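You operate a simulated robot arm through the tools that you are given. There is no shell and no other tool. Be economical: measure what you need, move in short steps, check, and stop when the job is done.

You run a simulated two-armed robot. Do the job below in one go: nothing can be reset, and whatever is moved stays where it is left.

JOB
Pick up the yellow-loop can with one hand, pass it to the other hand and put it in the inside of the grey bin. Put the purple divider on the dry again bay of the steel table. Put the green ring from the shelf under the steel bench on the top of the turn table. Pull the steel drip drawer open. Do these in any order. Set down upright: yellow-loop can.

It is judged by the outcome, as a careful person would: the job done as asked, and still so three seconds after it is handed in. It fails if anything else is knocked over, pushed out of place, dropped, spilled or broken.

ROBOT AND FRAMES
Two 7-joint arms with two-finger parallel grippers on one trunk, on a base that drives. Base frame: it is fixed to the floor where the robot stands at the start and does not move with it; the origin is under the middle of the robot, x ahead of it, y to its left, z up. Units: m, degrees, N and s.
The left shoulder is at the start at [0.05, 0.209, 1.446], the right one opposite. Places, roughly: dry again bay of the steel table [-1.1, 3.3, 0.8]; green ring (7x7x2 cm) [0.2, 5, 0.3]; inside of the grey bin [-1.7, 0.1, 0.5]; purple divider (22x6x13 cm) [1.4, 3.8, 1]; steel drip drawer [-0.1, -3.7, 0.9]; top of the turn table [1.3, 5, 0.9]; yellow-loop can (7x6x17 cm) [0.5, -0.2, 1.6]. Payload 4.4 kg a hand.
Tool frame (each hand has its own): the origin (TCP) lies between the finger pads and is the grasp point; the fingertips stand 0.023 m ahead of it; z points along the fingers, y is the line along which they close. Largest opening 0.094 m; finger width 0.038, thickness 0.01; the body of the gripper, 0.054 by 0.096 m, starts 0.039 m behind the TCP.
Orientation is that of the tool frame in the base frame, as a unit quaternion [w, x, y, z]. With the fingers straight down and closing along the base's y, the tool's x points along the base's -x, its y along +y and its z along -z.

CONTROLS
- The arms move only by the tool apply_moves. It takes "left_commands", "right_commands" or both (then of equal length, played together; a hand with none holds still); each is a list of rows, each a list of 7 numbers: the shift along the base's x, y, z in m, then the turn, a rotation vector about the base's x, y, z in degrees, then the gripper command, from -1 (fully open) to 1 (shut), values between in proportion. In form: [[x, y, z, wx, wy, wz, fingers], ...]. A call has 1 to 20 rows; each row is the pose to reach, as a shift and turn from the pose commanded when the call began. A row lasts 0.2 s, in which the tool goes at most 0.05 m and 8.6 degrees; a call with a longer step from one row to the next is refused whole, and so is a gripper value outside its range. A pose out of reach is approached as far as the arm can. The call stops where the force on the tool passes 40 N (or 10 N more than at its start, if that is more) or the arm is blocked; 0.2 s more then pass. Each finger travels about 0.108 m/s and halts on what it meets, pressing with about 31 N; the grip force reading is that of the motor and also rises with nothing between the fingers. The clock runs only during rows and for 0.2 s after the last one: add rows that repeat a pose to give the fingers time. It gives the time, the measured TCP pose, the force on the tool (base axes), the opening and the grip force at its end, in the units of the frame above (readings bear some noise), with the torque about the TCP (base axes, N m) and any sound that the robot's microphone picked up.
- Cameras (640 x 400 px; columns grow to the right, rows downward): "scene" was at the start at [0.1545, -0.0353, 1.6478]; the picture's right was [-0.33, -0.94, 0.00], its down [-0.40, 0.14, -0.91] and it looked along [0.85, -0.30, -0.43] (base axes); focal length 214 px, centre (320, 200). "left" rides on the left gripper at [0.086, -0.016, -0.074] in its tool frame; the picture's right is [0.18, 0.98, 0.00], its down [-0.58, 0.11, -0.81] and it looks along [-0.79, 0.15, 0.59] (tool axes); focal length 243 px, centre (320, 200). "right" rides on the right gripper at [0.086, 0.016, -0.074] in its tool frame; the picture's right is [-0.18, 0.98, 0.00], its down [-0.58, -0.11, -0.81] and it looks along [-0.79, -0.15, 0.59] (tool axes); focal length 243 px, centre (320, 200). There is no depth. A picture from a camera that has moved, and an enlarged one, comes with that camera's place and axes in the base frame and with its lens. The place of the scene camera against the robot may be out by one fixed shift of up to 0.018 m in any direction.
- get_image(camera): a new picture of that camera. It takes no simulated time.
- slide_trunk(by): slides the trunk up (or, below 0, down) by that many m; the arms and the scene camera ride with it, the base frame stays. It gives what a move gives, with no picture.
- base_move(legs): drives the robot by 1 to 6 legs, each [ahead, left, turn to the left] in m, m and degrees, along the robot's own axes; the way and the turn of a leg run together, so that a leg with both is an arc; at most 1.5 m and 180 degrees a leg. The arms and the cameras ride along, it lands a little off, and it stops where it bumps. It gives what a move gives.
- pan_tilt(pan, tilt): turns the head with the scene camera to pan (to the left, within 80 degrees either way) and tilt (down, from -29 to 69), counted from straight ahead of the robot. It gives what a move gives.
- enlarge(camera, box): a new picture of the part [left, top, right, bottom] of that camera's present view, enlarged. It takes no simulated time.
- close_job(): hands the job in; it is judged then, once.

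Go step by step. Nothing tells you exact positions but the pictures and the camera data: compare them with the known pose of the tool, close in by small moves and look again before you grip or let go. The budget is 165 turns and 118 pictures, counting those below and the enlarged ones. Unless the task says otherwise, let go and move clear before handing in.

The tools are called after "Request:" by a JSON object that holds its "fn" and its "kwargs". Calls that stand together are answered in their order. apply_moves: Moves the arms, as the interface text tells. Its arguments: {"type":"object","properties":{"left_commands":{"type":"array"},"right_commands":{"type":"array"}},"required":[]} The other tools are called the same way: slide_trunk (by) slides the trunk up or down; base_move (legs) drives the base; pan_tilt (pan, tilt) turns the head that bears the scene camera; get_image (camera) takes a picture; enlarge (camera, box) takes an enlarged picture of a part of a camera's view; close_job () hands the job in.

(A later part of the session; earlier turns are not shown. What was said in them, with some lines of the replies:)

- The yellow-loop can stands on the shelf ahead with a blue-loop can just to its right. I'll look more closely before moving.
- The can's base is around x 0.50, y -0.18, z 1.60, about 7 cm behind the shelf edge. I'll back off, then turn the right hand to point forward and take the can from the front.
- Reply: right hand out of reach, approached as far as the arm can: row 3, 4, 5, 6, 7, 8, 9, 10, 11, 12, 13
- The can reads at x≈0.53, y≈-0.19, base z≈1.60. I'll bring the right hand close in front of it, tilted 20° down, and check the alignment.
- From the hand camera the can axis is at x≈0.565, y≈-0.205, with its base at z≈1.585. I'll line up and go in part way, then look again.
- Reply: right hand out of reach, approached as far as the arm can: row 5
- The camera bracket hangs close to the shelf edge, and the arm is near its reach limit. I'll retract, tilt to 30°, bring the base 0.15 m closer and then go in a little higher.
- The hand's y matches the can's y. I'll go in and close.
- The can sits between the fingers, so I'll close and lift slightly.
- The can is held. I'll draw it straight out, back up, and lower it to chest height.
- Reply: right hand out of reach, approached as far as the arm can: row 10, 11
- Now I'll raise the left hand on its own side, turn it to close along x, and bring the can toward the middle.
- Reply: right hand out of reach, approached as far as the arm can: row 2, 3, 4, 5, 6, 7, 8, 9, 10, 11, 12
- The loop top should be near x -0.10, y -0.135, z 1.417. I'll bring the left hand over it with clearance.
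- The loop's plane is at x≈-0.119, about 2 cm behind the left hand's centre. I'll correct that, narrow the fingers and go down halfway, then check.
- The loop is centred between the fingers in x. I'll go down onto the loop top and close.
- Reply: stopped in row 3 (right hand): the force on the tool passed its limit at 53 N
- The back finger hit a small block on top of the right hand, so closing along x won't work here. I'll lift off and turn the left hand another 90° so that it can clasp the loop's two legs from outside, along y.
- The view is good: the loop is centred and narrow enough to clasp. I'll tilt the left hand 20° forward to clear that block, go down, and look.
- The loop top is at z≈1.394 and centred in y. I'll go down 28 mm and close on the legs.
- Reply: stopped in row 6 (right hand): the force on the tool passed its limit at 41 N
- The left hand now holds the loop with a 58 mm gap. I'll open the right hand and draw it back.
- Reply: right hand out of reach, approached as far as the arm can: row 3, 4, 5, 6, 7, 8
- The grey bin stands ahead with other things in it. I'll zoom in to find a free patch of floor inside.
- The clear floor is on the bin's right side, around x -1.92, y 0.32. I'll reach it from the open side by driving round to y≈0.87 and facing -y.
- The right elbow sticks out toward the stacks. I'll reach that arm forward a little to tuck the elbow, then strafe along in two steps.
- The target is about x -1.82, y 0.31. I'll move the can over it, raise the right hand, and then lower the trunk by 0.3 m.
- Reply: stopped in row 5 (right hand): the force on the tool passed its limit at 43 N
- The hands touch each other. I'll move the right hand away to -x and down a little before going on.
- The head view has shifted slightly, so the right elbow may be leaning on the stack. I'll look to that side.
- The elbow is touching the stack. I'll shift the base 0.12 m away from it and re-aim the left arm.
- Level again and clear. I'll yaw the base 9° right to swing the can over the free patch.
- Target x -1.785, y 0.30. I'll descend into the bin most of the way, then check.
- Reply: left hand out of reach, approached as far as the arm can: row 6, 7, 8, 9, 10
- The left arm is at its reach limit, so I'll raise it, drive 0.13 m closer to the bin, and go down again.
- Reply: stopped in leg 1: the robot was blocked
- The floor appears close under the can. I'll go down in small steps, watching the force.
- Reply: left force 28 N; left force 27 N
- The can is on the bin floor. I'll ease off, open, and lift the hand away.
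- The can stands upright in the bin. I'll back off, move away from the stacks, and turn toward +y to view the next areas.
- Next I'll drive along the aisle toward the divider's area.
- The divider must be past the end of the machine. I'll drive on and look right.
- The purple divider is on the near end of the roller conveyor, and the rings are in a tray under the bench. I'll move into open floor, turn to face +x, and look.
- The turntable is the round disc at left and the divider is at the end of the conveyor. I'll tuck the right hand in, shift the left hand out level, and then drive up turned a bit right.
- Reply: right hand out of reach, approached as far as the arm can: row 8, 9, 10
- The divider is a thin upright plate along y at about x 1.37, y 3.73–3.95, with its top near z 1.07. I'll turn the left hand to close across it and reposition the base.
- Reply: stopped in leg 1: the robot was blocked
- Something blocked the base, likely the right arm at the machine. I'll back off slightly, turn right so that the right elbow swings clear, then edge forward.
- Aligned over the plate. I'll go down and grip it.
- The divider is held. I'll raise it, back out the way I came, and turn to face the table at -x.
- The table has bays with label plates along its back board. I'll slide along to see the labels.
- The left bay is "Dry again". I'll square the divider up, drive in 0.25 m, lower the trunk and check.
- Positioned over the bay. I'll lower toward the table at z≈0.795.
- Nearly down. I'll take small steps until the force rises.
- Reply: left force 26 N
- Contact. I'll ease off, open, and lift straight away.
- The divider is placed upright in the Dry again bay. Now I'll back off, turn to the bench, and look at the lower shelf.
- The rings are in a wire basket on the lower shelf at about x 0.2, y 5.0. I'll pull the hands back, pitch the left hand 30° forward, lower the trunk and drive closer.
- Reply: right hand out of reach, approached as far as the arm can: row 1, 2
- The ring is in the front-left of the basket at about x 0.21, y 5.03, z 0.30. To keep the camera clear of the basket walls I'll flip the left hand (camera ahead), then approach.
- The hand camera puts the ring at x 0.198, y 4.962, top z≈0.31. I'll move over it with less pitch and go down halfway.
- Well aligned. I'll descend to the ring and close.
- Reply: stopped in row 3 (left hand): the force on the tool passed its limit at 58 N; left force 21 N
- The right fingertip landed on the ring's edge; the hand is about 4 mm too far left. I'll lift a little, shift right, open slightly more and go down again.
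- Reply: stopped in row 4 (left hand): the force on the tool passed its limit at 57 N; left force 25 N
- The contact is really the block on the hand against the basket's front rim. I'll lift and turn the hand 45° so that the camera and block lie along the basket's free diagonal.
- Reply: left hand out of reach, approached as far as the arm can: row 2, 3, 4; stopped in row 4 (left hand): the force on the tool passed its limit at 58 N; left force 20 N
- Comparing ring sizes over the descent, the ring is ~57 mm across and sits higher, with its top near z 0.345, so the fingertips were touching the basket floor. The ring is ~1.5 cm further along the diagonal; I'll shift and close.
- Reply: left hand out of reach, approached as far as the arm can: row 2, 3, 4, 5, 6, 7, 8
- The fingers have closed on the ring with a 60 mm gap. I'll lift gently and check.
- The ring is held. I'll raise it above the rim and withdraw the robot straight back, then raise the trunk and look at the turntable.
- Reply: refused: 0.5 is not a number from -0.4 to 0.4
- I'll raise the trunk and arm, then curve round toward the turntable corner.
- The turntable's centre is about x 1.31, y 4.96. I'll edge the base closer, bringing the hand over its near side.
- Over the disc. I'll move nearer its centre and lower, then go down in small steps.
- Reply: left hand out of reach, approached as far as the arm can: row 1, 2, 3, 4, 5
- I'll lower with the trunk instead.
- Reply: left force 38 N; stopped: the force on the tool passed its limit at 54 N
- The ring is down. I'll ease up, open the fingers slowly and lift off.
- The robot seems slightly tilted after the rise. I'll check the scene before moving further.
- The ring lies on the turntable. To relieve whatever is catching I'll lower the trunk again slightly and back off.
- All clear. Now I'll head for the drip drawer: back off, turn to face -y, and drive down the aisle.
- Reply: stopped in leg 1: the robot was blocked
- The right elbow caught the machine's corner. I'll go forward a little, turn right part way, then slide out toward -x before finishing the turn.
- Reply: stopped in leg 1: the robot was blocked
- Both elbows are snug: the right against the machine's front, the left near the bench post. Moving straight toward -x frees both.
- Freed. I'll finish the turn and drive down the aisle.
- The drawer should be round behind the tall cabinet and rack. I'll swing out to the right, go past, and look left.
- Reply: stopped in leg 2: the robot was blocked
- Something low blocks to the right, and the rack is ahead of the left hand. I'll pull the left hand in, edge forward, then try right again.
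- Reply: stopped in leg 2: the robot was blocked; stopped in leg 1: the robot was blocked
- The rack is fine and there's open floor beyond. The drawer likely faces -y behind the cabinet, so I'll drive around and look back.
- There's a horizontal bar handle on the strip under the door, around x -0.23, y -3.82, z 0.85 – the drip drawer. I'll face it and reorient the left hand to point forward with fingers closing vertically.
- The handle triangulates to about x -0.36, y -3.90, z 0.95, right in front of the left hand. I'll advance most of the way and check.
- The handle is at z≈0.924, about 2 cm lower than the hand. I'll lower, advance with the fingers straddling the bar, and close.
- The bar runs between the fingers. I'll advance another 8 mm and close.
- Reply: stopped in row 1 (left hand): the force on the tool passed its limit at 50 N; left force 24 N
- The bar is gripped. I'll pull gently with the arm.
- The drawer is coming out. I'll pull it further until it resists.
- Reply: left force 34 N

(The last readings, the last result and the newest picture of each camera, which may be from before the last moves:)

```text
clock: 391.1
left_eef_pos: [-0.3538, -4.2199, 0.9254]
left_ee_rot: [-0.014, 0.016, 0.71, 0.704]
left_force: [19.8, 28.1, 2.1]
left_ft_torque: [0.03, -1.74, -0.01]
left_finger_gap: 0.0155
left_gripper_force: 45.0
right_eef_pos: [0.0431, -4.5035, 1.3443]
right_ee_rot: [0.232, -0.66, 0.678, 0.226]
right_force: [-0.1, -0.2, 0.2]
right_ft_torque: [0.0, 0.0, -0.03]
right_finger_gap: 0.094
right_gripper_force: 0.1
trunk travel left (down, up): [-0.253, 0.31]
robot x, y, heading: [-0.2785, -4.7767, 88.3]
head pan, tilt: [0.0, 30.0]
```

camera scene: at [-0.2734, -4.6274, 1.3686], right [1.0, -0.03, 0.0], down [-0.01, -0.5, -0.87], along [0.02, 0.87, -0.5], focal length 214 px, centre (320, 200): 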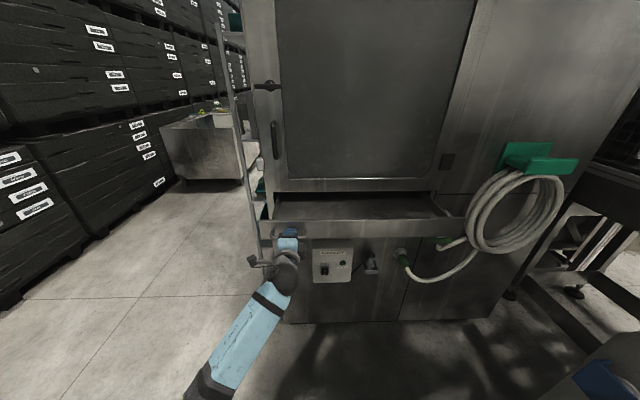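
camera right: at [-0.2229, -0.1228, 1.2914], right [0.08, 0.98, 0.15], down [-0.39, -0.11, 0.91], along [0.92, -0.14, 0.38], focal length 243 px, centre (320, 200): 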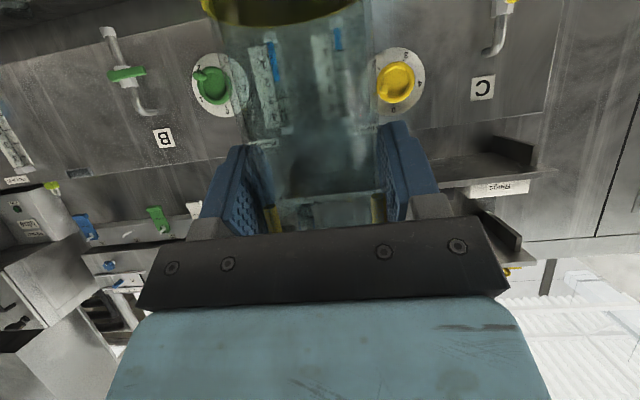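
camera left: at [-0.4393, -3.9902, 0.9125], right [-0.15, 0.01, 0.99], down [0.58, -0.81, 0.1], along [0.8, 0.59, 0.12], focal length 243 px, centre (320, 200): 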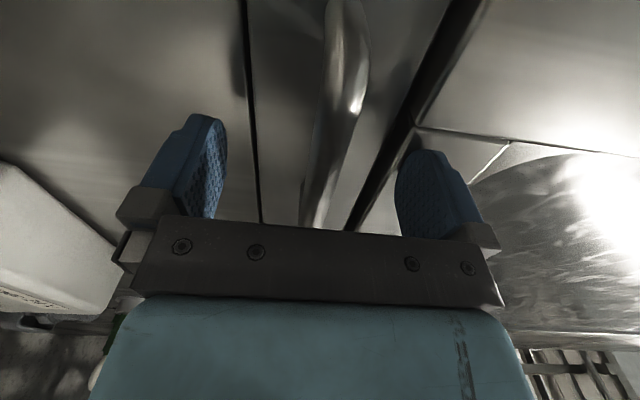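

It has reached its stop at about 0.30 m. I'll ease, open the fingers, and draw the hand straight back.

Request:
{"fn": "apply_moves", "kwargs": {"left_commands": [[0, 0.003, 0, 0, 0, 0, 1], [0, 0.003, 0, 0, 0, 0, 0.4], [0, 0.003, 0, 0, 0, 0, -0.3], [0, 0.003, 0, 0, 0, 0, -1], [0, 0.003, 0, 0, 0, 0, -1]]}}

Request:
{"fn": "base_move", "kwargs": {"legs": [[-0.25, 0, 0]]}}

Request:
{"fn": "get_image", "kwargs": {"camera": "scene"}}

```text
clock: 392.3
left_eef_pos: [-0.3541, -4.2223, 0.926]
left_ee_rot: [-0.01, 0.014, 0.71, 0.704]
left_force: [0.6, 0.3, -0.6]
left_ft_torque: [-0.01, -0.02, -0.01]
left_finger_gap: 0.0941
left_gripper_force: 0.2
right_eef_pos: [0.0398, -4.5082, 1.3474]
right_ee_rot: [0.235, -0.66, 0.677, 0.227]
right_force: [0.6, 0.0, 0.6]
right_ft_torque: [0.0, 0.0, -0.04]
right_finger_gap: 0.0941
right_gripper_force: 0.1
trunk travel left (down, up): [-0.253, 0.31]
robot x, y, heading: [-0.279, -4.7758, 88.6]
head pan, tilt: [0.0, 30.0]
```

```text
clock: 394.1
left_eef_pos: [-0.3588, -4.4729, 0.9265]
left_ee_rot: [-0.009, 0.015, 0.709, 0.705]
left_force: [-0.3, -0.9, 0.1]
left_ft_torque: [0.0, -0.02, -0.01]
left_finger_gap: 0.0938
left_gripper_force: 0.2
right_eef_pos: [0.0347, -4.7594, 1.3466]
right_ee_rot: [0.234, -0.659, 0.678, 0.227]
right_force: [0.6, -0.4, 0.9]
right_ft_torque: [-0.02, 0.01, -0.02]
right_finger_gap: 0.0941
right_gripper_force: 0.1
trunk travel left (down, up): [-0.253, 0.31]
robot x, y, heading: [-0.2856, -5.0296, 88.5]
head pan, tilt: [0.0, 30.0]
```

```text
2 pictures are left
camera scene: at [-0.2791, -4.8765, 1.3688], right [1.0, -0.03, 0.0], down [-0.02, -0.5, -0.87], along [0.03, 0.87, -0.5], focal length 214 px, centre (320, 200)
```

scene: 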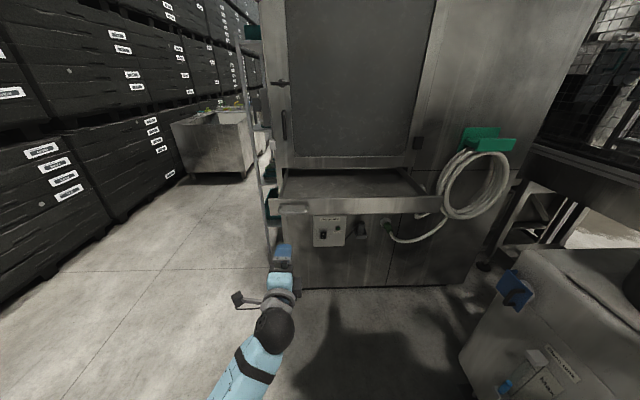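

The drawer stands open and the hand is clear, so all four tasks are done and I'm handing the job in.

Request:
{"fn": "close_job", "kwargs": {}}

```text
The job is handed in.
```

The job is handed in with all four tasks done:
- **Can:** the yellow-loop can was passed from the right hand to the left and stands upright in the grey bin.
- **Divider:** the purple divider stands in the "Dry again" bay of the steel table.
- **Ring:** the green ring lies on top of the turntable.
- **Drawer:** the steel drip drawer is pulled out about 0.30 m, to its stop.

On the way the robot bumped the bin and something low that I think was the tank. An elbow or arm also touched the stack, the blower machine and probably the rack or cabinet. The pictures I took showed nothing knocked over, but I did not go back to check each spot.
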